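You operate a simulated robot arm through the tools that you are given. There is no shell and no other tool. Be economical: measure what you need, move in short steps, check, and stop when the job is done.

The job below is to be done with a simulated two-armed robot. You get a single attempt, and the scene is never put back.

TASK
Take the lid off the clear jar with a blue band and lay it down on the top of the steel ledge. Then put the black ring on the top of the steel ledge away on the top side shelf. Then shut the grey door. Then take the grey brush and put it on the pane with a grey edge. Then fetch the grey squeegee and set it on the lower shelf of the wash bench. Then take the yellow ring and put it on the top of the parts table. Then take the black cap from the top of the parts table and leave it on the lower shelf of the parts table. Then take the folded orange cloth and put it in the black bucket. Then pull the steel drip drawer open. Do these in the order given.

The check looks at the end state, three seconds after you hand in, the way a careful person would. Anything else that was tipped, shoved, dropped, spilled or broken makes it a failure. A push-on lid holds only when it is set on centred and level and pressed home; a screw cap is set on level and turned clockwise until tight. Flat cloth is picked up by pressing the open fingertips on it (5 to 10 N) and closing them slowly along it; thin cloth reads only 2 to 8 mm in the jaws.

THE ROBOT
Two 7-joint arms with two-finger parallel grippers on one trunk, on a base that drives. Base frame: it is fixed to the floor where the robot stands at the start and does not move with it; the origin is under the middle of the robot, x ahead of it, y to its left, z up. Units: cm, rad, N and s.
The left shoulder is at the start at [5, 20.9, 119.6], the right one opposite. With the tool pointing down near the work surface each hand reaches from about 10 to 76 cm from the robot's upright axis, wherever it stands, measured 20 degrees to its own side. Places, roughly: black bucket (31x29x26 cm) [300, -610, 100]; black cap (6x6x3 cm) [710, -550, 80]; black ring (9x9x2 cm) [100, -110, 90]; clear jar with a blue band (8x8x11 cm) [100, 0, 90]; folded orange cloth (10x7x4 cm) [220, -380, 80]; grey brush (15x7x9 cm) [960, -1000, 80]; grey door [800, -1110, 100]; grey squeegee (25x4x9 cm) [1020, -910, 50]; lower shelf of the parts table [700, -560, 40]; lower shelf of the wash bench [960, -1030, 20]; pane with a grey edge (24x20x2 cm) [520, -1150, 90]; steel drip drawer [200, -550, 90]; top of the parts table [700, -560, 80]; top side shelf (20x57 cm) [144, -504, 152]; yellow ring (7x7x2 cm) [730, -580, 130]. Payload 4.4 kg a hand.
The tool frame of a hand sits at the grasp point between the pads (the TCP): z along the fingers, y along the line on which they close. The tips reach 2.3 cm beyond it. The gripper opens to 9.4 cm. The fingers are 3.8 cm wide and 1 cm thick; the gripper's body (5.4 by 9.6 cm) begins 3.9 cm behind the TCP.
Orientation is that of the tool frame in the base frame, as a unit quaternion [w, x, y, z]. With the fingers straight down and closing along the base's y, the tool's x points along the base's -x, its y along +y and its z along -z.

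THE INTERFACE
- The arms move only by the tool send_rows. It takes "left_motion", "right_motion" or both (then of equal length, played together; a hand with none holds still); each is one flat list of numbers, 7 for each row, row after row: the turn, a rotation vector about the base's x, y, z in rad, then the shift along the base's x, y, z in cm, then the opening, from 0 (shut) to 1 (fully open). In form: [wx, wy, wz, tx, ty, tz, hand, wx, wy, wz, tx, ty, tz, hand, ...]. A call has 1 to 8 rows; each row shifts and turns the commanded pose from where the row before left it. A row lasts 0.2 s, in which the tool goes at most 5 cm and 0.15 rad; a call with a longer step from one row to the next is refused whole, and so is a gripper value outside its range. Where a pose cannot be reached the arm comes as near as it can. A force on the tool above 40 N (or 10 N above the force at the start of the call, whichever is more), or a blocked arm, ends the call early, and 0.2 s more pass. Each finger travels about 10.8 cm/s and halts on what it meets, pressing with about 42 N; the grip force reading is that of the motor and also rises with nothing between the fingers. The clock runs only during rows and for 0.2 s after the last one: add rows that do not move to give the fingers time. It gives the time, the measured TCP pose, the force on the tool (base axes), the opening and the grip force at its end, in the units of the frame above (readings bear some noise), with the torque about the TCP (base axes, N m) and any sound that the robot's microphone picked up, and new pictures: "show" is both (left out), scene, wrist or none (wrist: the cameras of the hands that moved).
- Cameras (640 x 400 px; columns grow to the right, rows downward): "scene" is now at [16.17, -0.72, 138.92]; the picture's right is [-0.10, -0.99, 0.00], its down [-0.35, 0.04, -0.94] and it looks along [0.93, -0.10, -0.35] (base axes); focal length 249 px, centre (320, 200). "left" rides on the left gripper at [8.6, -1.6, -7.4] in its tool frame; the picture's right is [0.18, 0.98, 0.00], its down [-0.58, 0.11, -0.81] and it looks along [-0.79, 0.15, 0.59] (tool axes); focal length 243 px, centre (320, 200). "right" rides on the right gripper at [8.6, 1.6, -7.5] in its tool frame; the picture's right is [-0.18, 0.98, 0.00], its down [-0.58, -0.11, -0.81] and it looks along [-0.79, -0.15, 0.59] (tool axes); focal length 243 px, centre (320, 200). There is no depth. A picture from a camera that has moved, and an enlarged one, comes with that camera's place and axes in the base frame and with its lens.
- slide_trunk(by): slides the trunk up (or, below 0, down) by that many cm; the arms and the scene camera ride with it, the base frame stays. It gives what a move gives, with no picture.
- base_move(legs): drives the robot by 1 to 6 legs, each [ahead, left, turn to the left] in cm, cm and rad, along the robot's own axes; the way and the turn of a leg run together, so that a leg with both is an arc; at most 150 cm and 3.142 rad a leg. The arms and the cameras ride along, it lands a little off, and it stops where it bumps. It gives what a move gives, and a new picture of the scene camera.
- head_to(pan, tilt): turns the head with the scene camera to pan (to the left, within 1.396 rad either way) and tilt (down, from -0.506 to 1.204), counted from straight ahead of the robot. It gives what a move gives, and a new picture of the scene camera.
- enlarge(camera, box): a new picture of the part [left, top, right, bottom] of that camera's present view, enlarged. It takes no simulated time.
- finish_job(): hands the job in; it is judged then, once.

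Work in short steps. Places have to be worked out from the pictures, the camera data and where the tool is seen: move nearer, look again, correct. Check each grasp and each placing, and mend what went wrong. You have 217 turns and 260 pictures in all, those below and enlarged ones among them. Open the grippers and draw the arms clear of the work before you hand the job in, unless the task says otherwise; then end with one line.

The tools are called after "Request:" as a command line: name --argument value ..., lists and objects as JSON in quotes. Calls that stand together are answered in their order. send_rows: Moves the arms, as the interface text tells. Its arguments: {"type":"object","properties":{"left_motion":{"type":"array"},"right_motion":{"type":"array"},"show":{"type":"string","enum":["both","scene","wrist","none"]}},"required":[]} The other tools are called the same way: slide_trunk (by) slides the trunk up or down; base_move (legs) drives the base; head_to (pan, tilt) turns the head that bears the scene camera; enlarge (camera, box) takes an enlarged picture of a part of a camera's view; finish_job () hands the job in.

At the start:

```text
t: 0.0
left_ee_pos: [49.41, 13.36, 123.58]
left_tcp_rot: [0.0, -0.001, 1.0, 0.0]
left_force: [-0.3, -0.2, 0.1]
left_torque: [0.0, -0.01, 0.01]
left_width: 9.39
left_grasp_force: 0.1
right_ee_pos: [51.08, -29.39, 121.39]
right_tcp_rot: [-0.001, 0.0, 1.0, 0.001]
right_force: [0.4, -0.1, -0.4]
right_torque: [-0.04, -0.01, 0.02]
right_width: 9.4
right_grasp_force: 0.0
trunk travel left (down, up): [-27.5, 28.8]
robot x, y, heading: [-0.01, -0.06, 0.001]
head pan, tilt: [-0.103, 0.361]
```

scene: 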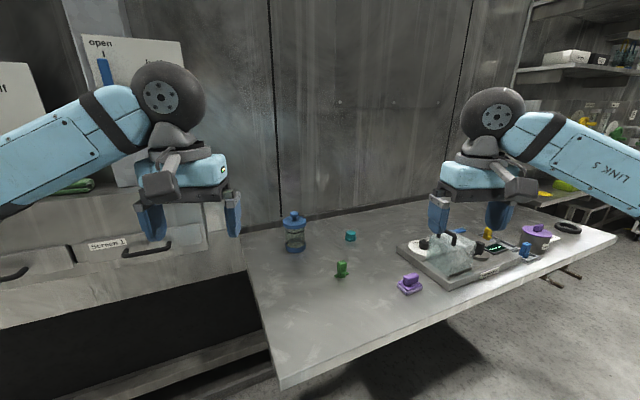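
right: 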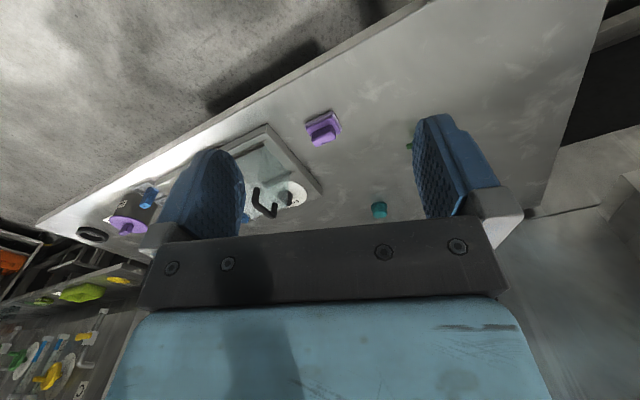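
left: 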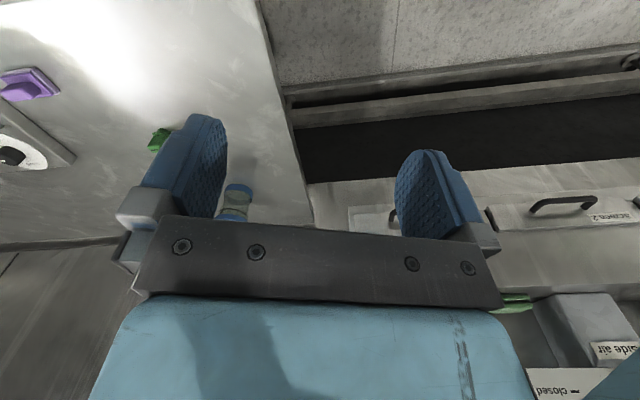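

The scene shows the jar at the far left of the steel ledge and the black ring at the far right end. I enlarge the jar for measuring.

Request:
enlarge --camera "scene" --box '[250, 190, 370, 290]'

Request:
enlarge --camera "scene" --box '[400, 160, 640, 310]'

```text
4.00 times, centred on (310, 240) of scene
camera zoom: at [16.17, -0.72, 138.92], right [-0.1, -0.99, 0.0], down [-0.35, 0.04, -0.94], along [0.93, -0.1, -0.35], focal length 996 px, centre (360, 40)
```

zoom: 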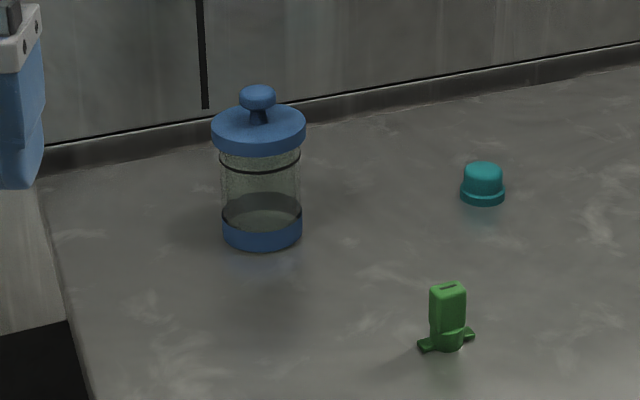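

```text
2.67 times, centred on (520, 235) of scene
camera zoom: at [16.17, -0.72, 138.92], right [-0.1, -0.99, 0.0], down [-0.35, 0.04, -0.94], along [0.93, -0.1, -0.35], focal length 664 px, centre (-213, 107)
```

zoom: 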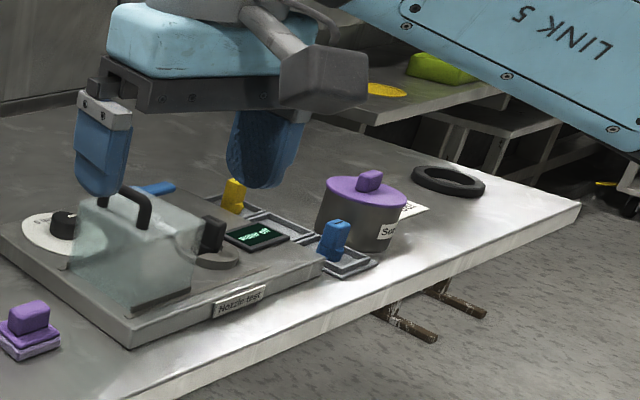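

The table is turned about 0.3 rad relative to me (near edge from about [48,3] to [92,-127]), and the jar is at about [93,0], lid knob about z 105. I turn to face the table, shift right, and go nearer.

Request:
base_move --legs '[[0, 0, 0.31], [0, -44, 0], [15, 0, 0]]'

```text
t: 6.4
left_ee_pos: [70.61, -10.08, 123.62]
left_tcp_rot: [0.0, -0.155, 0.988, 0.0]
left_force: [0.6, 1.1, -0.3]
left_torque: [0.01, 0.01, -0.02]
left_width: 9.4
left_grasp_force: 0.0
right_ee_pos: [85.43, -50.22, 121.41]
right_tcp_rot: [0.0, -0.154, 0.988, 0.0]
right_force: [-0.1, -0.4, 0.4]
right_torque: [-0.01, -0.01, 0.01]
right_width: 9.41
right_grasp_force: 0.1
trunk travel left (down, up): [-27.5, 28.8]
robot x, y, heading: [27.59, -37.69, 0.311]
head pan, tilt: [-0.103, 0.361]
camera scene: at [43.42, -33.6, 138.91], right [0.2, -0.98, 0.0], down [-0.35, -0.07, -0.94], along [0.92, 0.19, -0.35], focal length 249 px, centre (320, 200)
```

scene: 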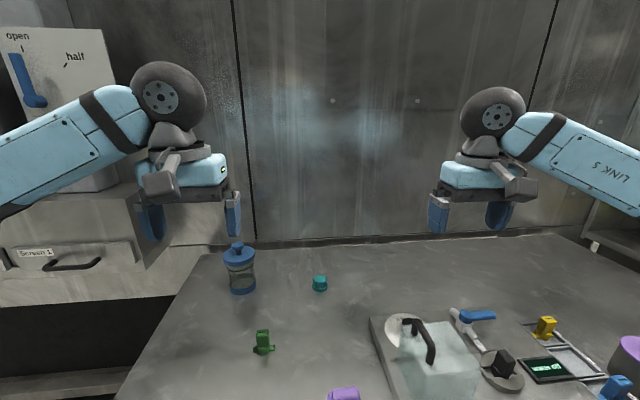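

Jar knob triangulates to about [95.3, -0.4, 104]. Still 77 cm from my axis, so I drive a little nearer.

Request:
base_move --legs '[[12, 0, 0]]'

```text
t: 7.6
left_ee_pos: [81.99, -6.57, 123.66]
left_tcp_rot: [0.0, -0.154, 0.988, 0.0]
left_force: [0.7, 0.7, 0.2]
left_torque: [-0.02, 0.01, -0.01]
left_width: 9.39
left_grasp_force: 0.0
right_ee_pos: [96.69, -46.62, 121.35]
right_tcp_rot: [0.0, -0.154, 0.988, 0.001]
right_force: [0.5, -0.2, -0.7]
right_torque: [-0.01, 0.0, 0.0]
right_width: 9.39
right_grasp_force: 0.0
trunk travel left (down, up): [-27.5, 28.8]
robot x, y, heading: [39.23, -34.2, 0.311]
head pan, tilt: [-0.103, 0.361]
camera scene: at [54.75, -29.98, 138.92], right [0.2, -0.98, 0.0], down [-0.35, -0.07, -0.94], along [0.92, 0.19, -0.35], focal length 249 px, centre (320, 200)
```

scene: 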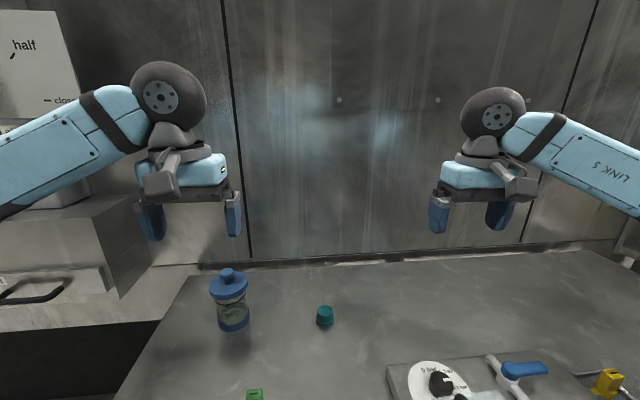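

Consistent: knob about [95.7,-0.4,103.6]. I move the left hand over the jar and part of the way down, then look with the wrist camera.

Request:
send_rows --left_motion '[0, 0, 0, 4.6, 2.1, 0, 1, 0, 0, 0, 4.6, 2.1, 0, 1, 0, 0, 0, 4.5, 2.0, 0, 1, 0, 0, 0, 0, 0, -4, 1, 0, 0, 0, 0, 0, -4, 1, 0, 0, 0, 0, 0, 0, 1]'

```text
refused: row 1 steps farther than a row can; nothing moved
```

Row slightly too long; I split it into smaller ones.

Request:
send_rows --left_motion '[0, 0, 0, 3.4, 1.55, 0, 1, 0, 0, 0, 3.4, 1.55, 0, 1, 0, 0, 0, 3.4, 1.55, 0, 1, 0, 0, 0, 3.4, 1.55, 0, 1, 0, 0, 0, 0, 0, -4, 1, 0, 0, 0, 0, 0, -4, 1, 0, 0, 0, 0, 0, 0, 1]'

```text
t: 9.2
left_ee_pos: [95.56, -0.42, 115.63]
left_tcp_rot: [0.001, -0.155, 0.988, 0.0]
left_force: [-1.0, -1.4, -0.3]
left_torque: [0.05, 0.03, 0.02]
left_width: 9.42
left_grasp_force: 0.1
right_ee_pos: [96.69, -46.69, 121.53]
right_tcp_rot: [0.0, -0.154, 0.988, 0.0]
right_force: [-0.9, -0.4, 0.0]
right_torque: [-0.03, 0.01, 0.01]
right_width: 9.41
right_grasp_force: 0.1
trunk travel left (down, up): [-27.5, 28.8]
robot x, y, heading: [38.9, -33.98, 0.313]
head pan, tilt: [-0.103, 0.361]
camera scene: at [54.7, -30.03, 138.93], right [0.2, -0.98, 0.0], down [-0.35, -0.07, -0.94], along [0.92, 0.19, -0.35], focal length 249 px, centre (320, 200)
camera left: at [87.78, -4.58, 123.0], right [-0.48, 0.88, 0.0], down [0.52, 0.28, 0.81], along [0.71, 0.38, -0.59], focal length 243 px, centre (320, 200)
```

scene: 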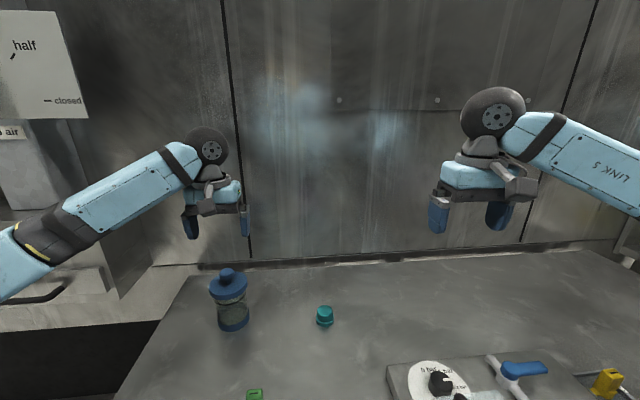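
left: 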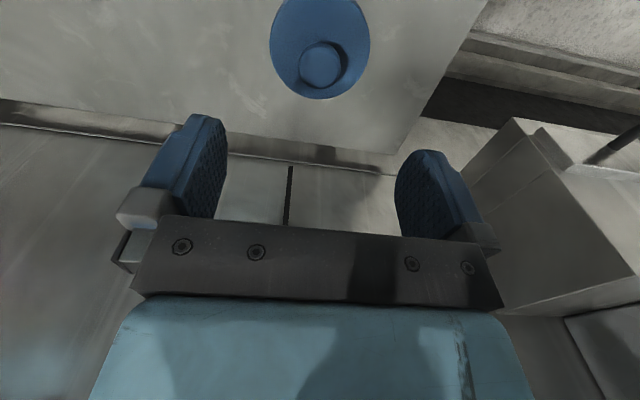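

The wrist view puts the knob at [95.5,-0.4] – right below the TCP. I descend to z 104.2 and close.

Request:
send_rows --left_motion '[0, 0, 0, 0, 0, -4, 1, 0, 0, 0, 0, 0, -4, 1, 0, 0, 0, 0, 0, -2, 1, 0, 0, 0, 0, 0, -1.2, 1, 0, 0, 0, 0, 0, 0, 0.5, 0, 0, 0, 0, 0, 0, 0, 0, 0, 0, 0, 0, 0, 0, 0, 0, 0, 0, 0, 0, 0]'

```text
t: 11.0
left_ee_pos: [95.67, -0.38, 104.41]
left_tcp_rot: [0.0, -0.155, 0.988, 0.0]
left_force: [0.0, -0.4, 0.1]
left_torque: [0.03, -0.04, 0.0]
left_width: 2.92
left_grasp_force: 42.2
right_ee_pos: [96.66, -46.59, 121.43]
right_tcp_rot: [0.0, -0.153, 0.988, 0.0]
right_force: [-0.2, 0.9, -0.5]
right_torque: [-0.03, 0.04, 0.02]
right_width: 9.41
right_grasp_force: 0.0
trunk travel left (down, up): [-27.5, 28.8]
robot x, y, heading: [38.98, -34.48, 0.313]
head pan, tilt: [-0.103, 0.361]
heard: snap
camera scene: at [54.75, -29.99, 138.92], right [0.2, -0.98, 0.0], down [-0.35, -0.07, -0.94], along [0.92, 0.19, -0.35], focal length 249 px, centre (320, 200)
camera left: at [87.82, -4.51, 111.8], right [-0.48, 0.88, 0.0], down [0.52, 0.28, 0.81], along [0.71, 0.38, -0.59], focal length 243 px, centre (320, 200)
```

scene: 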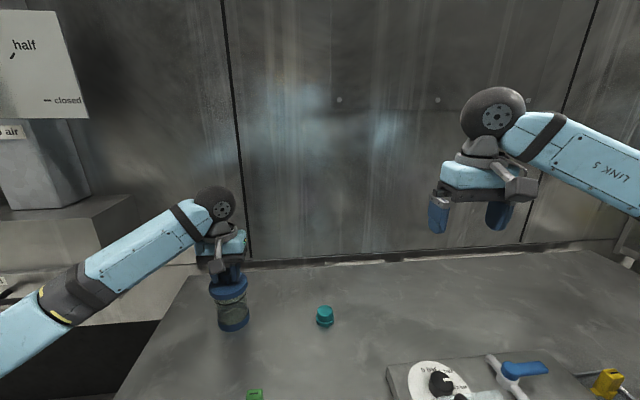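
left: 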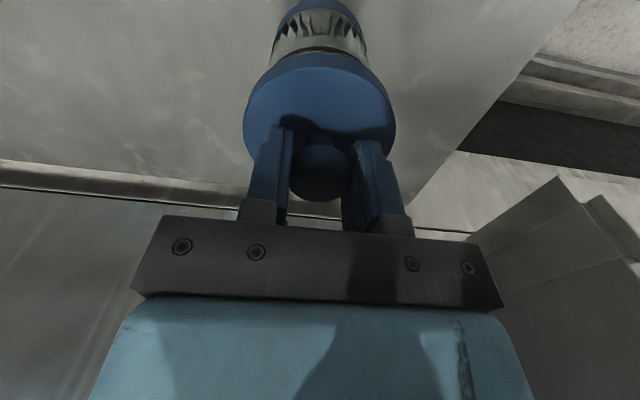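

Knob gripped (2.9 cm); a snap was heard, probably the lid's seat. I lift slowly 2 cm and look at whether the jar stays down.

Request:
send_rows --left_motion '[0, 0, 0, 0, 0, 0.5, 0, 0, 0, 0, 0, 0, 0.5, 0, 0, 0, 0, 0, 0, 0.5, 0, 0, 0, 0, 0, 0, 0.5, 0]'

```text
t: 12.0
left_ee_pos: [95.6, -0.37, 106.37]
left_tcp_rot: [-0.001, -0.154, 0.988, 0.0]
left_force: [0.3, -0.2, -1.0]
left_torque: [0.03, -0.02, -0.05]
left_width: 2.9
left_grasp_force: 42.4
right_ee_pos: [96.59, -46.62, 121.45]
right_tcp_rot: [0.0, -0.154, 0.988, 0.0]
right_force: [-0.3, 0.3, 0.2]
right_torque: [0.02, 0.02, 0.01]
right_width: 9.39
right_grasp_force: 0.0
trunk travel left (down, up): [-27.5, 28.8]
robot x, y, heading: [39.23, -33.93, 0.308]
head pan, tilt: [-0.103, 0.361]
camera scene: at [54.74, -30.0, 138.92], right [0.2, -0.98, 0.0], down [-0.35, -0.07, -0.94], along [0.92, 0.19, -0.35], focal length 249 px, centre (320, 200)
camera left: at [87.87, -4.5, 113.87], right [-0.48, 0.88, 0.0], down [0.52, 0.28, 0.81], along [0.71, 0.38, -0.59], focal length 243 px, centre (320, 200)
```

scene: 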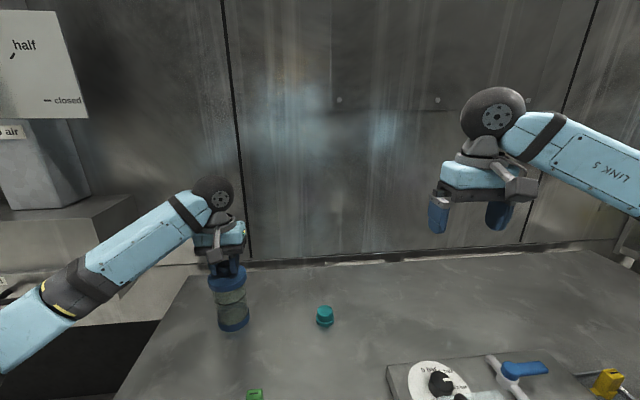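
left: 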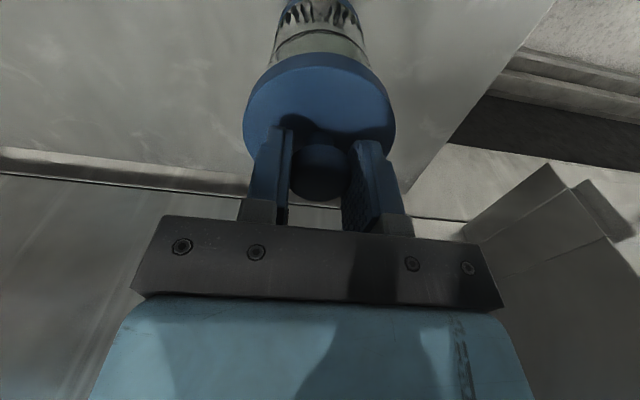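

The jar stays put and the lid is free. I lift it clear, move it to an empty spot near [80, 1.5] and lower.

Request:
send_rows --left_motion '[0, 0, 0, 0, 0, 4, 0, 0, 0, 0, 0, 0, 4, 0, 0, 0, 0, -3.9, 0.5, 0, 0, 0, 0, 0, -3.9, 0.5, 0, 0, 0, 0, 0, -3.9, 0.5, 0, 0, 0, 0, 0, -3.9, 0.5, 0, 0, 0, 0, 0, 0, 0, -4, 0, 0, 0, 0, 0, 0, -4, 0]'

Request:
send_rows --left_motion '[0, 0, 0, 0, 0, -4, 0, 0, 0, 0, 0, 0, -2.5, 0, 0, 0, 0, 0, 0, 0, 0]'

```text
t: 13.8
left_ee_pos: [79.91, 1.8, 106.44]
left_tcp_rot: [0.0, -0.155, 0.988, 0.001]
left_force: [0.3, -0.5, -0.5]
left_torque: [0.0, 0.01, 0.0]
left_width: 2.88
left_grasp_force: 42.2
right_ee_pos: [96.74, -46.55, 121.51]
right_tcp_rot: [0.0, -0.154, 0.988, 0.0]
right_force: [-1.0, -0.2, 1.4]
right_torque: [0.01, -0.03, 0.01]
right_width: 9.4
right_grasp_force: 0.0
trunk travel left (down, up): [-27.5, 28.8]
robot x, y, heading: [38.93, -33.85, 0.308]
head pan, tilt: [-0.103, 0.361]
camera scene: at [54.71, -29.93, 138.93], right [0.2, -0.98, 0.0], down [-0.35, -0.07, -0.94], along [0.92, 0.19, -0.35], focal length 249 px, centre (320, 200)
camera left: at [72.14, -2.37, 113.84], right [-0.48, 0.88, 0.0], down [0.52, 0.28, 0.81], along [0.71, 0.38, -0.59], focal length 243 px, centre (320, 200)
```

scene: 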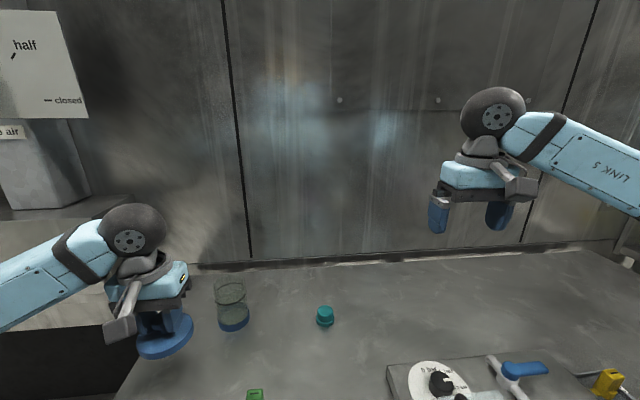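
left: 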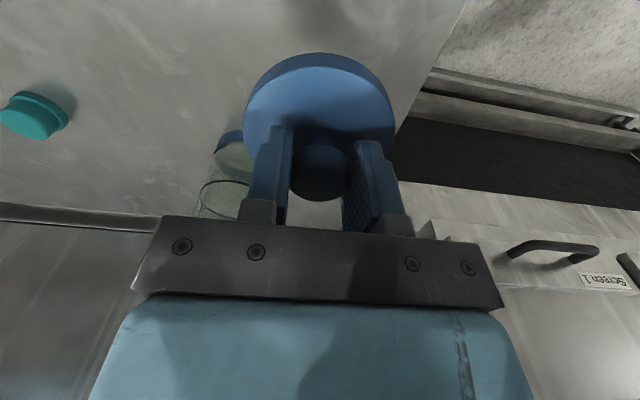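

```text
t: 14.6
left_ee_pos: [80.02, 1.73, 99.95]
left_tcp_rot: [0.001, -0.155, 0.988, 0.0]
left_force: [-0.2, -0.6, 0.8]
left_torque: [0.02, -0.03, -0.02]
left_width: 2.87
left_grasp_force: 42.5
right_ee_pos: [96.72, -46.52, 121.44]
right_tcp_rot: [0.0, -0.154, 0.988, 0.0]
right_force: [0.0, 0.0, -0.5]
right_torque: [0.03, -0.01, -0.01]
right_width: 9.37
right_grasp_force: 0.1
trunk travel left (down, up): [-27.5, 28.8]
robot x, y, heading: [39.13, -34.4, 0.305]
head pan, tilt: [-0.103, 0.361]
camera scene: at [54.75, -29.99, 138.92], right [0.2, -0.98, 0.0], down [-0.35, -0.07, -0.94], along [0.92, 0.19, -0.35], focal length 249 px, centre (320, 200)
camera left: at [72.25, -2.43, 107.25], right [-0.47, 0.88, 0.0], down [0.52, 0.28, 0.81], along [0.71, 0.38, -0.59], focal length 243 px, centre (320, 200)
```

scene: 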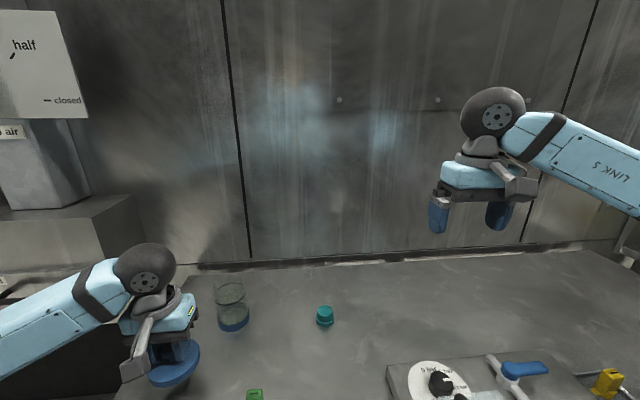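
left: 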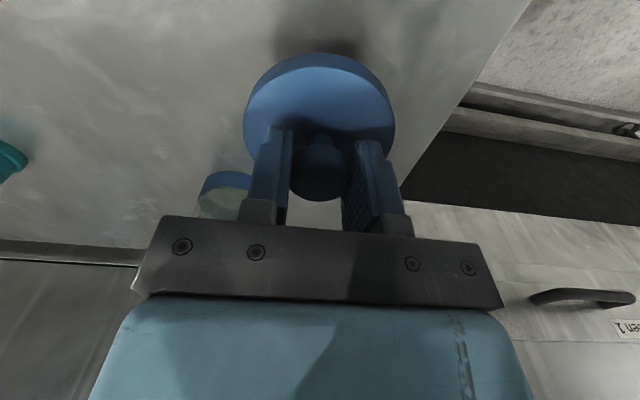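

Lid is in the air at TCP z 100. I lower in 0.6 cm steps watching the force.

Request:
send_rows --left_motion '[0, 0, 0, 0, 0, -1.5, 0, 0, 0, 0, 0, 0, -1, 0, 0, 0, 0, 0, 0, -0.5, 0, 0, 0, 0, 0, 0, -0.5, 0, 0, 0, 0, 0, 0, -0.3, 0]' --show "none"

```text
t: 15.8
left_ee_pos: [80.08, 1.61, 96.1]
left_tcp_rot: [0.001, -0.155, 0.988, 0.0]
left_force: [-0.3, 0.4, 0.3]
left_torque: [0.0, 0.02, 0.02]
left_width: 2.89
left_grasp_force: 42.5
right_ee_pos: [96.74, -46.65, 121.34]
right_tcp_rot: [0.0, -0.153, 0.988, 0.0]
right_force: [0.1, 0.0, 0.6]
right_torque: [-0.01, -0.01, -0.02]
right_width: 9.4
right_grasp_force: 0.0
trunk travel left (down, up): [-27.5, 28.8]
robot x, y, heading: [39.12, -34.33, 0.311]
head pan, tilt: [-0.103, 0.361]
```

Still no contact at 96.1; I continue with smaller steps.

Request:
send_rows --left_motion '[0, 0, 0, 0, 0, -0.4, 0, 0, 0, 0, 0, 0, -0.4, 0, 0, 0, 0, 0, 0, -0.3, 0]' --show "wrist"

```text
t: 16.6
left_ee_pos: [79.95, 1.75, 94.93]
left_tcp_rot: [0.0, -0.155, 0.988, -0.001]
left_force: [0.4, 0.0, -0.4]
left_torque: [0.01, -0.01, 0.02]
left_width: 2.93
left_grasp_force: 41.3
right_ee_pos: [96.7, -46.73, 121.4]
right_tcp_rot: [0.0, -0.154, 0.988, -0.001]
right_force: [0.3, -0.5, 0.9]
right_torque: [-0.01, -0.03, -0.01]
right_width: 9.41
right_grasp_force: 0.0
trunk travel left (down, up): [-27.5, 28.8]
robot x, y, heading: [39.28, -34.02, 0.31]
head pan, tilt: [-0.103, 0.361]
camera left: at [72.24, -2.48, 102.42], right [-0.48, 0.88, 0.0], down [0.52, 0.28, 0.81], along [0.71, 0.38, -0.59], focal length 243 px, centre (320, 200)
```

left: 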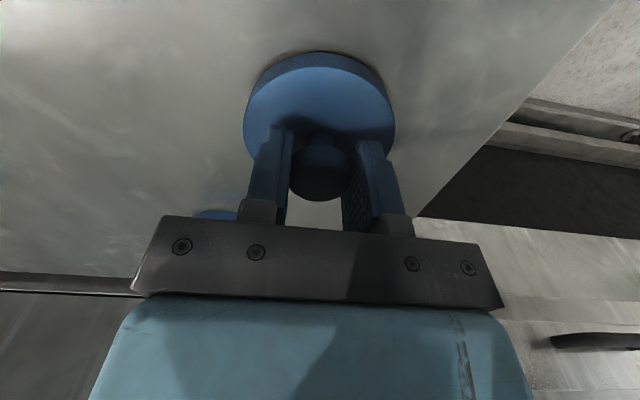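

Almost down. A few more small steps until the force shows.

Request:
send_rows --left_motion '[0, 0, 0, 0, 0, -0.2, 0, 0, 0, 0, 0, 0, -0.2, 0, 0, 0, 0, 0, 0, -0.2, 0]' --show "none"

```text
t: 17.4
left_ee_pos: [79.92, 1.69, 94.35]
left_tcp_rot: [0.0, -0.153, 0.988, 0.001]
left_force: [-0.9, -0.5, 1.1]
left_torque: [0.01, 0.04, 0.02]
left_width: 2.94
left_grasp_force: 42.0
right_ee_pos: [96.78, -46.62, 121.43]
right_tcp_rot: [0.0, -0.153, 0.988, 0.0]
right_force: [-0.7, 0.0, 0.0]
right_torque: [-0.02, 0.0, 0.01]
right_width: 9.39
right_grasp_force: 0.1
trunk travel left (down, up): [-27.5, 28.8]
robot x, y, heading: [38.65, -34.14, 0.309]
head pan, tilt: [-0.103, 0.361]
```

Request:
send_rows --left_motion '[0, 0, 0, 0, 0, -0.2, 0, 0, 0, 0, 0, 0, -0.2, 0, 0, 0, 0, 0, 0, -0.2, 0]' --show "none"

```text
t: 18.2
left_ee_pos: [80.04, 1.73, 94.34]
left_tcp_rot: [0.006, -0.155, 0.988, -0.002]
left_force: [-5.2, -1.3, 17.0]
left_torque: [-0.16, 0.61, -0.11]
left_width: 2.94
left_grasp_force: 42.1
right_ee_pos: [96.65, -46.58, 121.52]
right_tcp_rot: [0.001, -0.153, 0.988, 0.0]
right_force: [-0.4, -0.3, 0.3]
right_torque: [0.01, 0.04, 0.0]
right_width: 9.4
right_grasp_force: 0.1
trunk travel left (down, up): [-27.5, 28.8]
robot x, y, heading: [38.59, -33.92, 0.308]
head pan, tilt: [-0.103, 0.361]
stopped in row 3 (left hand): the force on the tool passed its limit at 43 N (the readings are from after the stop); the commanded pose is now the measured one
```

Contact (17 N up at z 94.3). I release and rise.

Request:
send_rows --left_motion '[0, 0, 0, 0, 0, 0.1, 0, 0, 0, 0, 0, 0, 0, 0.5, 0, 0, 0, 0, 0, 0, 1, 0, 0, 0, 0, 0, 3, 1, 0, 0, 0, 0, 0, 5, 1, 0, 0, 0, 0, 0, 5, 1, 0, 0, 0, -1, 0, 5, 1, 0, 0, 0, -1, 0, 5, 1]'

```text
refused: row 7 steps farther than a row can; nothing moved
```

Row too long; corrected.

Request:
send_rows --left_motion '[0, 0, 0, 0, 0, 0.1, 0, 0, 0, 0, 0, 0, 0, 0.5, 0, 0, 0, 0, 0, 0, 1, 0, 0, 0, 0, 0, 3, 1, 0, 0, 0, 0, 0, 4.9, 1, 0, 0, 0, 0, 0, 4.9, 1, 0, 0, 0, -1, 0, 4.8, 1, 0, 0, 0, -1, 0, 4.8, 1]'

```text
t: 20.0
left_ee_pos: [78.03, 1.58, 116.82]
left_tcp_rot: [0.003, -0.155, 0.988, 0.001]
left_force: [-0.3, 0.4, 0.5]
left_torque: [-0.02, -0.03, -0.02]
left_width: 9.42
left_grasp_force: 0.2
right_ee_pos: [96.64, -46.66, 121.58]
right_tcp_rot: [0.001, -0.154, 0.988, 0.0]
right_force: [-0.2, 0.1, 0.8]
right_torque: [0.01, -0.06, 0.0]
right_width: 9.41
right_grasp_force: 0.1
trunk travel left (down, up): [-27.5, 28.8]
robot x, y, heading: [39.41, -34.12, 0.306]
head pan, tilt: [-0.103, 0.361]
camera scene: at [54.67, -30.07, 138.92], right [0.2, -0.98, 0.0], down [-0.35, -0.07, -0.94], along [0.92, 0.19, -0.35], focal length 249 px, centre (320, 200)
camera left: at [70.24, -2.6, 124.17], right [-0.48, 0.88, 0.0], down [0.51, 0.28, 0.81], along [0.71, 0.39, -0.59], focal length 243 px, centre (320, 200)
```

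scene: 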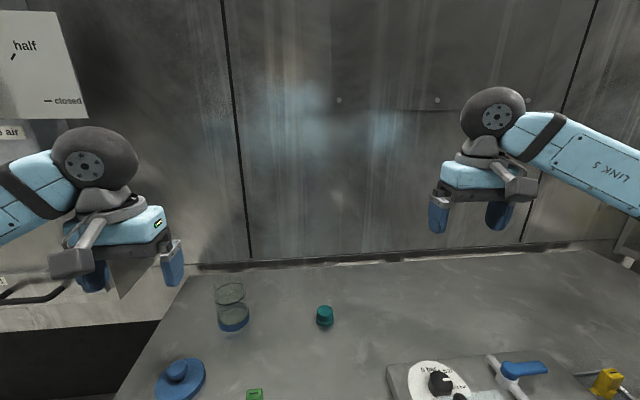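
left: 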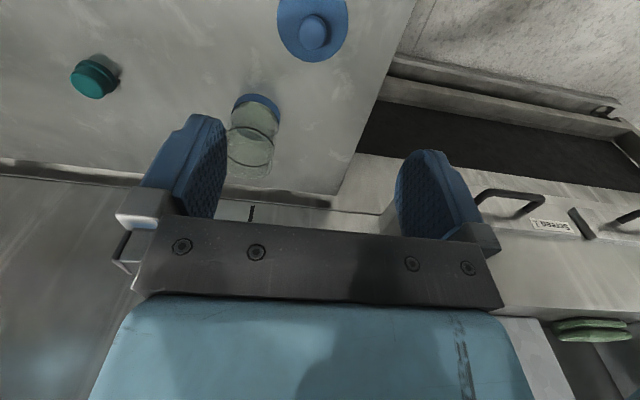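

Lid lies flat. Next the black ring, about [98,-113]. I drive right along the table, then look right.

Request:
base_move --legs '[[-5, 0, 0], [0, -45, 0]]'

Request:
head_to --pan -0.7 --tilt 0.45

```text
t: 25.1
left_ee_pos: [87.15, -42.85, 116.77]
left_tcp_rot: [0.004, -0.153, 0.988, 0.0]
left_force: [-0.7, 0.0, 0.0]
left_torque: [-0.02, 0.01, 0.0]
left_width: 9.37
left_grasp_force: 0.1
right_ee_pos: [105.57, -91.17, 121.48]
right_tcp_rot: [-0.001, -0.153, 0.988, 0.0]
right_force: [1.2, 0.8, 0.5]
right_torque: [0.0, 0.02, 0.01]
right_width: 9.41
right_grasp_force: 0.1
trunk travel left (down, up): [-27.5, 28.8]
robot x, y, heading: [48.0, -78.34, 0.31]
head pan, tilt: [-0.103, 0.361]
camera scene: at [63.64, -74.5, 138.92], right [0.2, -0.98, 0.0], down [-0.35, -0.07, -0.94], along [0.92, 0.19, -0.35], focal length 249 px, centre (320, 200)
```

scene: 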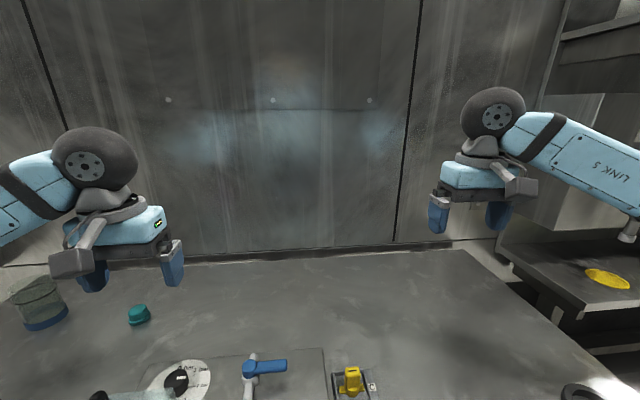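

```text
t: 26.1
left_ee_pos: [86.93, -42.92, 116.79]
left_tcp_rot: [0.004, -0.153, 0.988, -0.001]
left_force: [-0.1, -0.5, -0.6]
left_torque: [0.02, -0.02, -0.02]
left_width: 9.39
left_grasp_force: 0.1
right_ee_pos: [105.63, -91.2, 121.41]
right_tcp_rot: [0.001, -0.153, 0.988, -0.001]
right_force: [0.6, 0.1, 0.4]
right_torque: [0.0, 0.02, 0.02]
right_width: 9.39
right_grasp_force: 0.0
trunk travel left (down, up): [-27.5, 28.8]
robot x, y, heading: [48.32, -78.6, 0.315]
head pan, tilt: [-0.7, 0.45]
camera scene: at [63.02, -79.89, 138.09], right [-0.38, -0.92, 0.0], down [-0.4, 0.17, -0.9], along [0.83, -0.34, -0.44], focal length 249 px, centre (320, 200)
```

scene: 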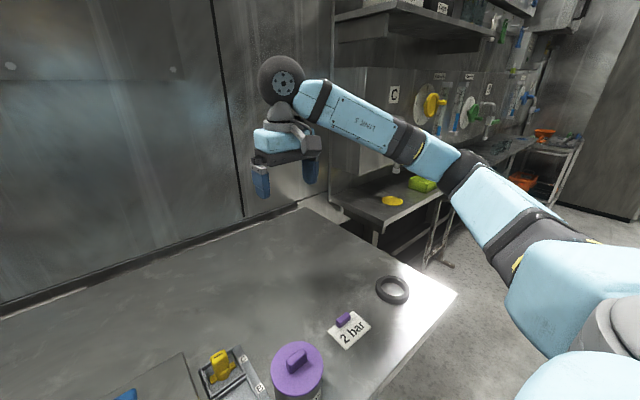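

Ring measures at [97.9,-112.9]. I draw the right hand in 15 cm, then drive 28 cm right so the ring is in easy reach.

Request:
send_rows --right_motion '[0, 0, 0, -4.3, -1.4, 0, 1, 0, 0, 0, -4.3, -1.4, 0, 1, 0, 0, 0, -4.3, -1.4, 0, 1]' --show "none"

Request:
base_move --legs '[[0, -26, 0]]'

```text
t: 26.9
left_ee_pos: [86.94, -42.96, 116.87]
left_tcp_rot: [0.004, -0.155, 0.988, 0.001]
left_force: [-0.9, -0.7, -0.1]
left_torque: [0.0, -0.01, 0.0]
left_width: 9.41
left_grasp_force: 0.1
right_ee_pos: [92.35, -95.55, 121.58]
right_tcp_rot: [0.001, -0.152, 0.988, 0.001]
right_force: [-0.3, -0.1, -1.1]
right_torque: [0.0, 0.01, -0.03]
right_width: 9.41
right_grasp_force: 0.0
trunk travel left (down, up): [-27.5, 28.8]
robot x, y, heading: [48.24, -78.59, 0.309]
head pan, tilt: [-0.7, 0.45]
```

```text
t: 29.7
left_ee_pos: [94.93, -67.76, 116.86]
left_tcp_rot: [0.003, -0.153, 0.988, 0.0]
left_force: [0.0, -0.4, 0.6]
left_torque: [-0.05, -0.04, -0.01]
left_width: 9.4
left_grasp_force: 0.0
right_ee_pos: [100.4, -120.27, 121.49]
right_tcp_rot: [0.0, -0.152, 0.988, 0.001]
right_force: [0.3, 0.2, 0.4]
right_torque: [0.05, -0.01, 0.0]
right_width: 9.39
right_grasp_force: 0.0
trunk travel left (down, up): [-27.5, 28.8]
robot x, y, heading: [55.84, -103.67, 0.31]
head pan, tilt: [-0.7, 0.45]
camera scene: at [70.87, -104.7, 138.09], right [-0.38, -0.92, 0.0], down [-0.4, 0.17, -0.9], along [0.83, -0.35, -0.44], focal length 249 px, centre (320, 200)
```

scene: 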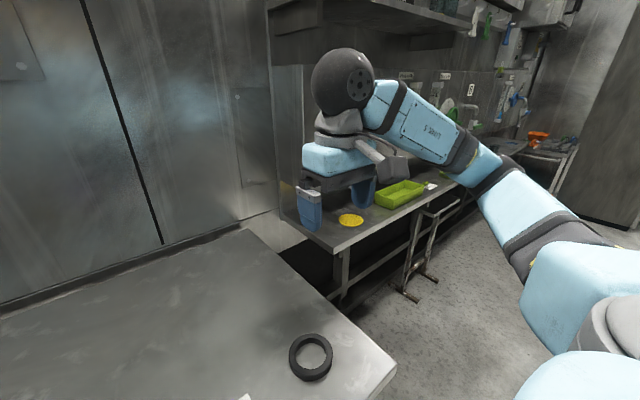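

Ring is near [98.1,-113.7]. I bring the right hand above it at z 112 and look.

Request:
send_rows --right_motion '[0, 0, 0, -1.2, 3.3, 0, 1, 0, 0, 0, -1.1, 3.2, 0, 1, 0, 0, 0, 0, 0, -4.5, 1, 0, 0, 0, 0, 0, -4.5, 1, 0, 0, 0, 0, 0, 0, 1]' --show "wrist"

```text
t: 30.9
left_ee_pos: [94.88, -67.76, 116.67]
left_tcp_rot: [0.003, -0.154, 0.988, 0.0]
left_force: [-0.1, 0.2, -0.4]
left_torque: [0.0, 0.03, 0.01]
left_width: 9.39
left_grasp_force: 0.1
right_ee_pos: [98.14, -113.81, 112.42]
right_tcp_rot: [0.002, -0.152, 0.988, 0.0]
right_force: [-1.1, 0.0, -0.3]
right_torque: [0.0, -0.02, -0.02]
right_width: 9.41
right_grasp_force: 0.1
trunk travel left (down, up): [-27.5, 28.8]
robot x, y, heading: [55.44, -103.87, 0.307]
head pan, tilt: [-0.7, 0.45]
camera right: at [89.41, -114.91, 119.94], right [-0.12, 0.99, 0.0], down [0.59, 0.07, 0.81], along [0.8, 0.1, -0.59], focal length 243 px, centre (320, 200)
```

right: 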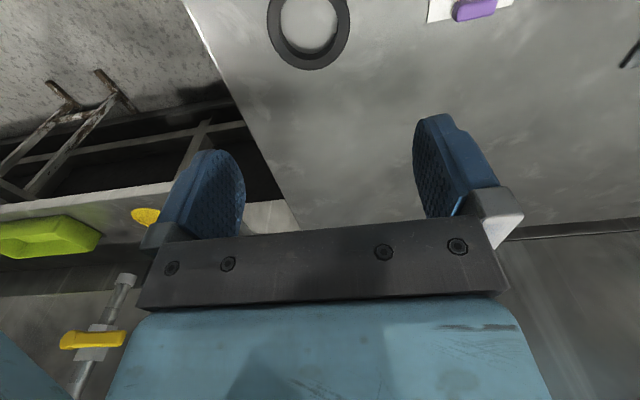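

Ring centre is about [98.5,-114.6], wall about 1.2 cm. I grip its left rim (at [97.4,-111.1]) with one finger in the hole; descend with the fingers at half opening.

Request:
send_rows --right_motion '[0, 0, 0, -0.74, 2.7, 0, 0.5, 0, 0, 0, 0, 0, -4.5, 0.5, 0, 0, 0, 0, 0, -4.5, 0.5, 0, 0, 0, 0, 0, -4.5, 0.5, 0, 0, 0, 0, 0, -2, 0.5, 0, 0, 0, 0, 0, 0, 0.5]' --show "wrist"

```text
t: 32.3
left_ee_pos: [94.97, -67.72, 116.73]
left_tcp_rot: [0.003, -0.154, 0.988, 0.0]
left_force: [0.1, 0.5, 0.1]
left_torque: [0.0, 0.03, 0.0]
left_width: 9.38
left_grasp_force: 0.1
right_ee_pos: [97.52, -111.03, 96.95]
right_tcp_rot: [0.0, -0.154, 0.988, 0.001]
right_force: [0.3, 0.3, -0.7]
right_torque: [0.0, 0.0, -0.01]
right_width: 4.7
right_grasp_force: 0.2
trunk travel left (down, up): [-27.5, 28.8]
robot x, y, heading: [55.94, -103.12, 0.304]
head pan, tilt: [-0.7, 0.45]
camera right: at [88.83, -112.22, 104.45], right [-0.12, 0.99, 0.0], down [0.59, 0.07, 0.81], along [0.8, 0.1, -0.59], focal length 243 px, centre (320, 200)
```

right: 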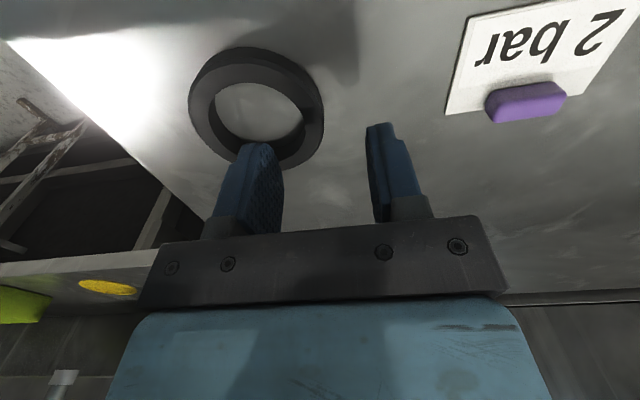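

Ring centre now measures about [97.5,-114.85]; I shift the hand 1.1 cm toward me and descend to z 93.3 in checked steps.

Request:
send_rows --right_motion '[0, 0, 0, -1.1, -0.35, 0, 0.5, 0, 0, 0, 0, 0, -1.5, 0.5, 0, 0, 0, 0, 0, -1.3, 0.5, 0, 0, 0, 0, 0, -0.5, 0.5, 0, 0, 0, 0, 0, -0.4, 0.5, 0, 0, 0, 0, 0, 0, 0.5]' --show "wrist"

```text
t: 33.5
left_ee_pos: [94.78, -67.65, 116.81]
left_tcp_rot: [0.004, -0.153, 0.988, -0.001]
left_force: [-0.6, 0.5, 0.4]
left_torque: [0.01, 0.01, -0.01]
left_width: 9.38
left_grasp_force: 0.1
right_ee_pos: [96.27, -111.34, 93.93]
right_tcp_rot: [0.006, -0.153, 0.988, 0.002]
right_force: [-5.2, -3.2, 25.8]
right_torque: [-0.91, 0.27, -0.08]
right_width: 4.7
right_grasp_force: 0.2
trunk travel left (down, up): [-27.5, 28.8]
robot x, y, heading: [55.59, -103.61, 0.303]
head pan, tilt: [-0.7, 0.45]
stopped in row 5 (right hand): the force on the tool passed its limit at 49 N (the readings are from after the stop); the commanded pose is now the measured one
camera right: at [87.56, -112.59, 101.32], right [-0.12, 0.99, 0.0], down [0.58, 0.07, 0.81], along [0.81, 0.1, -0.58], focal length 243 px, centre (320, 200)
```

right: 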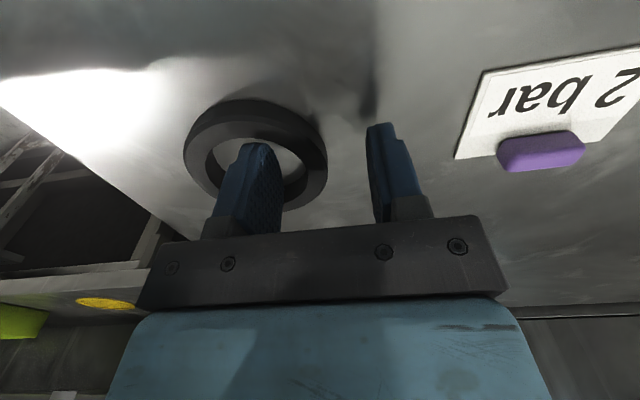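

Contact at tip height about 91.6; by the picture the inner finger looks inside the hole, so it is likely touching the table. I raise 0.3 cm and close gently, then read the width.

Request:
send_rows --right_motion '[0, 0, 0, 0, 0, 0.3, 0.5, 0, 0, 0, 0, 0, 0, 0.35, 0, 0, 0, 0, 0, 0, 0.2, 0, 0, 0, 0, 0, 0, 0.1, 0, 0, 0, 0, 0, 0, 0, 0, 0, 0, 0, 0, 0, 0]' --show "wrist"

```text
t: 34.9
left_ee_pos: [95.02, -67.72, 116.86]
left_tcp_rot: [0.004, -0.154, 0.988, -0.001]
left_force: [1.0, 1.1, 0.9]
left_torque: [0.01, -0.01, 0.02]
left_width: 9.39
left_grasp_force: 0.0
right_ee_pos: [96.45, -111.36, 93.84]
right_tcp_rot: [0.003, -0.152, 0.988, 0.002]
right_force: [-1.5, -0.4, 1.0]
right_torque: [-0.02, 0.03, 0.0]
right_width: 0.01
right_grasp_force: 42.5
trunk travel left (down, up): [-27.5, 28.8]
robot x, y, heading: [55.77, -103.25, 0.303]
head pan, tilt: [-0.7, 0.45]
camera right: at [87.72, -112.55, 101.39], right [-0.12, 0.99, 0.0], down [0.58, 0.07, 0.81], along [0.8, 0.1, -0.59], focal length 243 px, centre (320, 200)
```

right: 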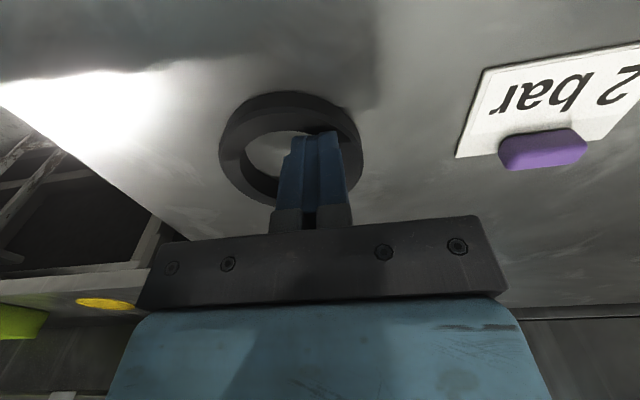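

The fingers shut to zero and the ring was dragged ~2 cm: the tip was on the ring's top (z about 91.6, so the table is ~89.6). I rise and look again.

Request:
send_rows --right_motion '[0, 0, 0, 0, 0, 2, 0, 0, 0, 0, 0, 0, 4, 0.5, 0, 0, 0, 0, 0, 4, 0.5, 0, 0, 0, 0, 0, 0, 0.5]' --show "wrist"

Request:
enlarge --camera "scene" --box '[240, 280, 400, 400]'

```text
t: 35.9
left_ee_pos: [95.01, -67.64, 116.88]
left_tcp_rot: [0.003, -0.153, 0.988, 0.0]
left_force: [0.7, 0.1, -0.7]
left_torque: [0.0, 0.01, -0.02]
left_width: 9.42
left_grasp_force: 0.0
right_ee_pos: [96.43, -111.45, 103.97]
right_tcp_rot: [0.005, -0.151, 0.988, 0.001]
right_force: [0.1, -0.2, -0.1]
right_torque: [-0.02, 0.0, -0.01]
right_width: 4.74
right_grasp_force: 0.1
trunk travel left (down, up): [-27.5, 28.8]
robot x, y, heading: [55.53, -103.41, 0.309]
head pan, tilt: [-0.7, 0.45]
camera right: at [87.68, -112.6, 111.45], right [-0.12, 0.99, 0.0], down [0.58, 0.07, 0.81], along [0.8, 0.1, -0.59], focal length 243 px, centre (320, 200)
```

right: 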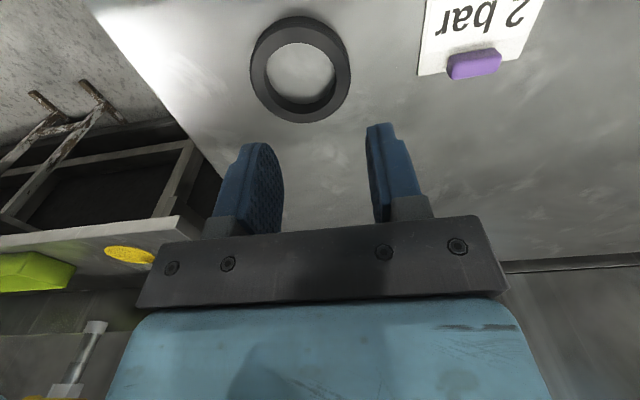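

```text
3.33 times, centred on (320, 340) of scene
camera zoom: at [70.88, -104.73, 138.09], right [-0.38, -0.92, 0.0], down [-0.4, 0.17, -0.9], along [0.83, -0.35, -0.44], focal length 830 px, centre (320, -267)
```

zoom: 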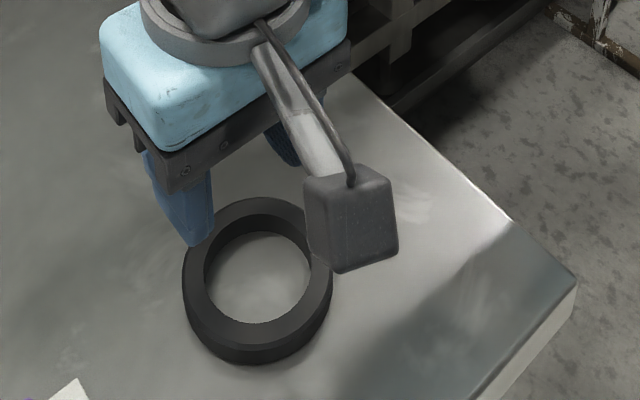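

Weighing views, the ring centre is about [97.9,-112.6] now with top at 91.6. I go to the rim at [96.8,-109.2] with 0.6 opening so the inner finger is near the hole's middle, and stop just above the ring to check.

Request:
send_rows --right_motion '[0, 0, 0, 0.37, 2.25, 0, 0.6, 0, 0, 0, 0, 0, -4.5, 0.6, 0, 0, 0, 0, 0, -4.5, 0.6, 0, 0, 0, 0, 0, 0, 0.6]' --show "both"

Request:
enlarge --camera "scene" --box '[240, 280, 400, 400]'

```text
t: 36.9
left_ee_pos: [94.95, -67.71, 116.73]
left_tcp_rot: [0.003, -0.154, 0.988, 0.0]
left_force: [-0.2, -0.5, -0.6]
left_torque: [0.01, 0.01, 0.04]
left_width: 9.41
left_grasp_force: 0.1
right_ee_pos: [96.72, -109.2, 94.95]
right_tcp_rot: [0.004, -0.153, 0.988, 0.002]
right_force: [0.3, 0.6, -0.6]
right_torque: [0.01, -0.02, -0.01]
right_width: 5.65
right_grasp_force: 0.1
trunk travel left (down, up): [-27.5, 28.8]
robot x, y, heading: [55.92, -103.45, 0.303]
head pan, tilt: [-0.7, 0.45]
camera scene: at [70.84, -104.69, 138.1], right [-0.38, -0.92, 0.0], down [-0.4, 0.17, -0.9], along [0.83, -0.35, -0.44], focal length 249 px, centre (320, 200)
camera right: at [88.07, -110.3, 102.39], right [-0.12, 0.99, 0.0], down [0.58, 0.07, 0.81], along [0.81, 0.1, -0.58], focal length 243 px, centre (320, 200)
```

scene: 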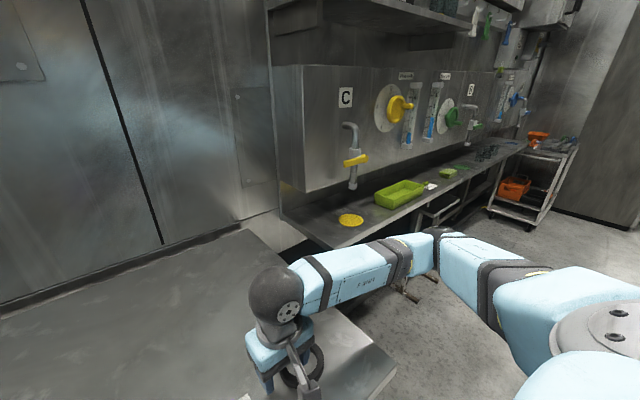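
right: 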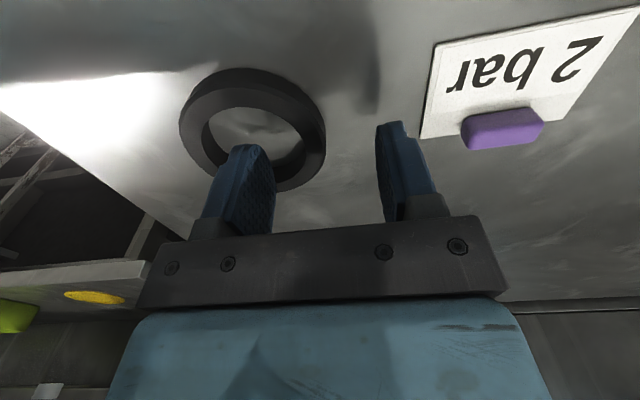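

```text
3.33 times, centred on (320, 340) of scene
camera zoom: at [70.84, -104.69, 138.1], right [-0.38, -0.92, 0.0], down [-0.4, 0.17, -0.9], along [0.83, -0.35, -0.44], focal length 830 px, centre (320, -267)
```

zoom: 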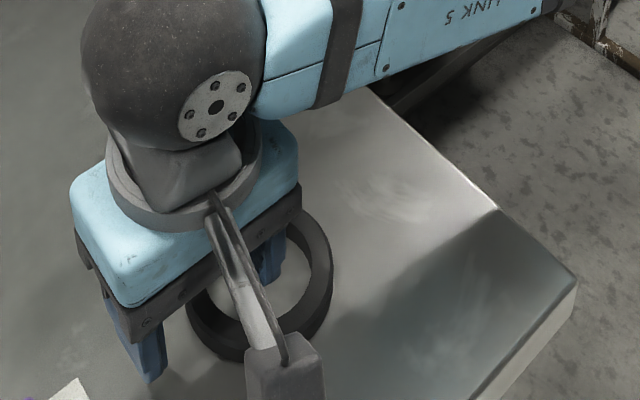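

The views disagree by under 1 cm; I shift 0.3 cm toward me and feel my way down: in the hole I should get below z 93.9 without force.

Request:
send_rows --right_motion '[0, 0, 0, -0.3, -0.1, 0, 0.6, 0, 0, 0, 0, 0, -0.8, 0.6, 0, 0, 0, 0, 0, -0.4, 0.6, 0, 0, 0, 0, 0, -0.4, 0.6, 0, 0, 0, 0, 0, -0.4, 0.6, 0, 0, 0, 0, 0, -0.3, 0.6, 0, 0, 0, 0, 0, -0.2, 0.6]' --show "wrist"

```text
t: 38.5
left_ee_pos: [95.03, -67.72, 116.75]
left_tcp_rot: [0.004, -0.154, 0.988, -0.001]
left_force: [0.8, 0.2, 0.9]
left_torque: [0.02, -0.06, 0.03]
left_width: 9.4
left_grasp_force: 0.1
right_ee_pos: [96.52, -109.12, 92.44]
right_tcp_rot: [0.005, -0.153, 0.988, 0.001]
right_force: [0.0, 0.4, 0.1]
right_torque: [0.0, -0.02, -0.06]
right_width: 5.67
right_grasp_force: 0.0
trunk travel left (down, up): [-27.5, 28.8]
robot x, y, heading: [55.65, -103.35, 0.302]
head pan, tilt: [-0.7, 0.45]
camera right: at [87.79, -110.39, 99.9], right [-0.12, 0.99, 0.0], down [0.58, 0.07, 0.81], along [0.8, 0.1, -0.59], focal length 243 px, centre (320, 200)
```

right: 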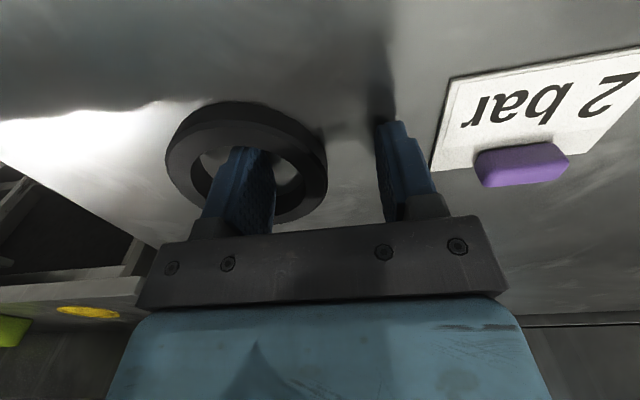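

In the hole: z 92.4 with no force. I close on the rim.

Request:
send_rows --right_motion '[0, 0, 0, 0, 0, 0, 0.45, 0, 0, 0, 0, 0, 0, 0.3, 0, 0, 0, 0, 0, 0, 0.15, 0, 0, 0, 0, 0, 0, 0, 0, 0, 0, 0, 0, 0, 0, 0, 0, 0, 0, 0, 2, 0, 0, 0, 0, 0, 0, 4, 0, 0, 0, 0, 0, 0, 4, 0]' --show "wrist"

```text
t: 40.3
left_ee_pos: [94.97, -67.74, 116.8]
left_tcp_rot: [0.004, -0.154, 0.988, -0.001]
left_force: [0.1, 0.4, 0.2]
left_torque: [0.0, 0.02, 0.01]
left_width: 9.42
left_grasp_force: 0.1
right_ee_pos: [96.46, -109.13, 102.52]
right_tcp_rot: [0.003, -0.152, 0.988, 0.002]
right_force: [-0.5, 0.1, 0.0]
right_torque: [0.0, 0.01, 0.0]
right_width: 1.84
right_grasp_force: 42.4
trunk travel left (down, up): [-27.5, 28.8]
robot x, y, heading: [55.91, -103.57, 0.305]
head pan, tilt: [-0.7, 0.45]
camera right: at [87.75, -110.38, 110.0], right [-0.12, 0.99, 0.0], down [0.58, 0.07, 0.81], along [0.8, 0.1, -0.59], focal length 243 px, centre (320, 200)
```

right: 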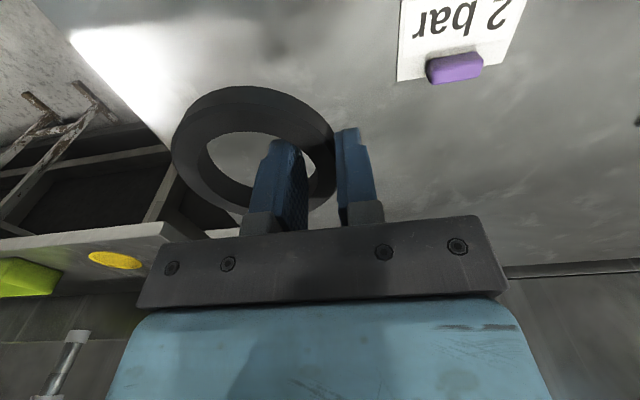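

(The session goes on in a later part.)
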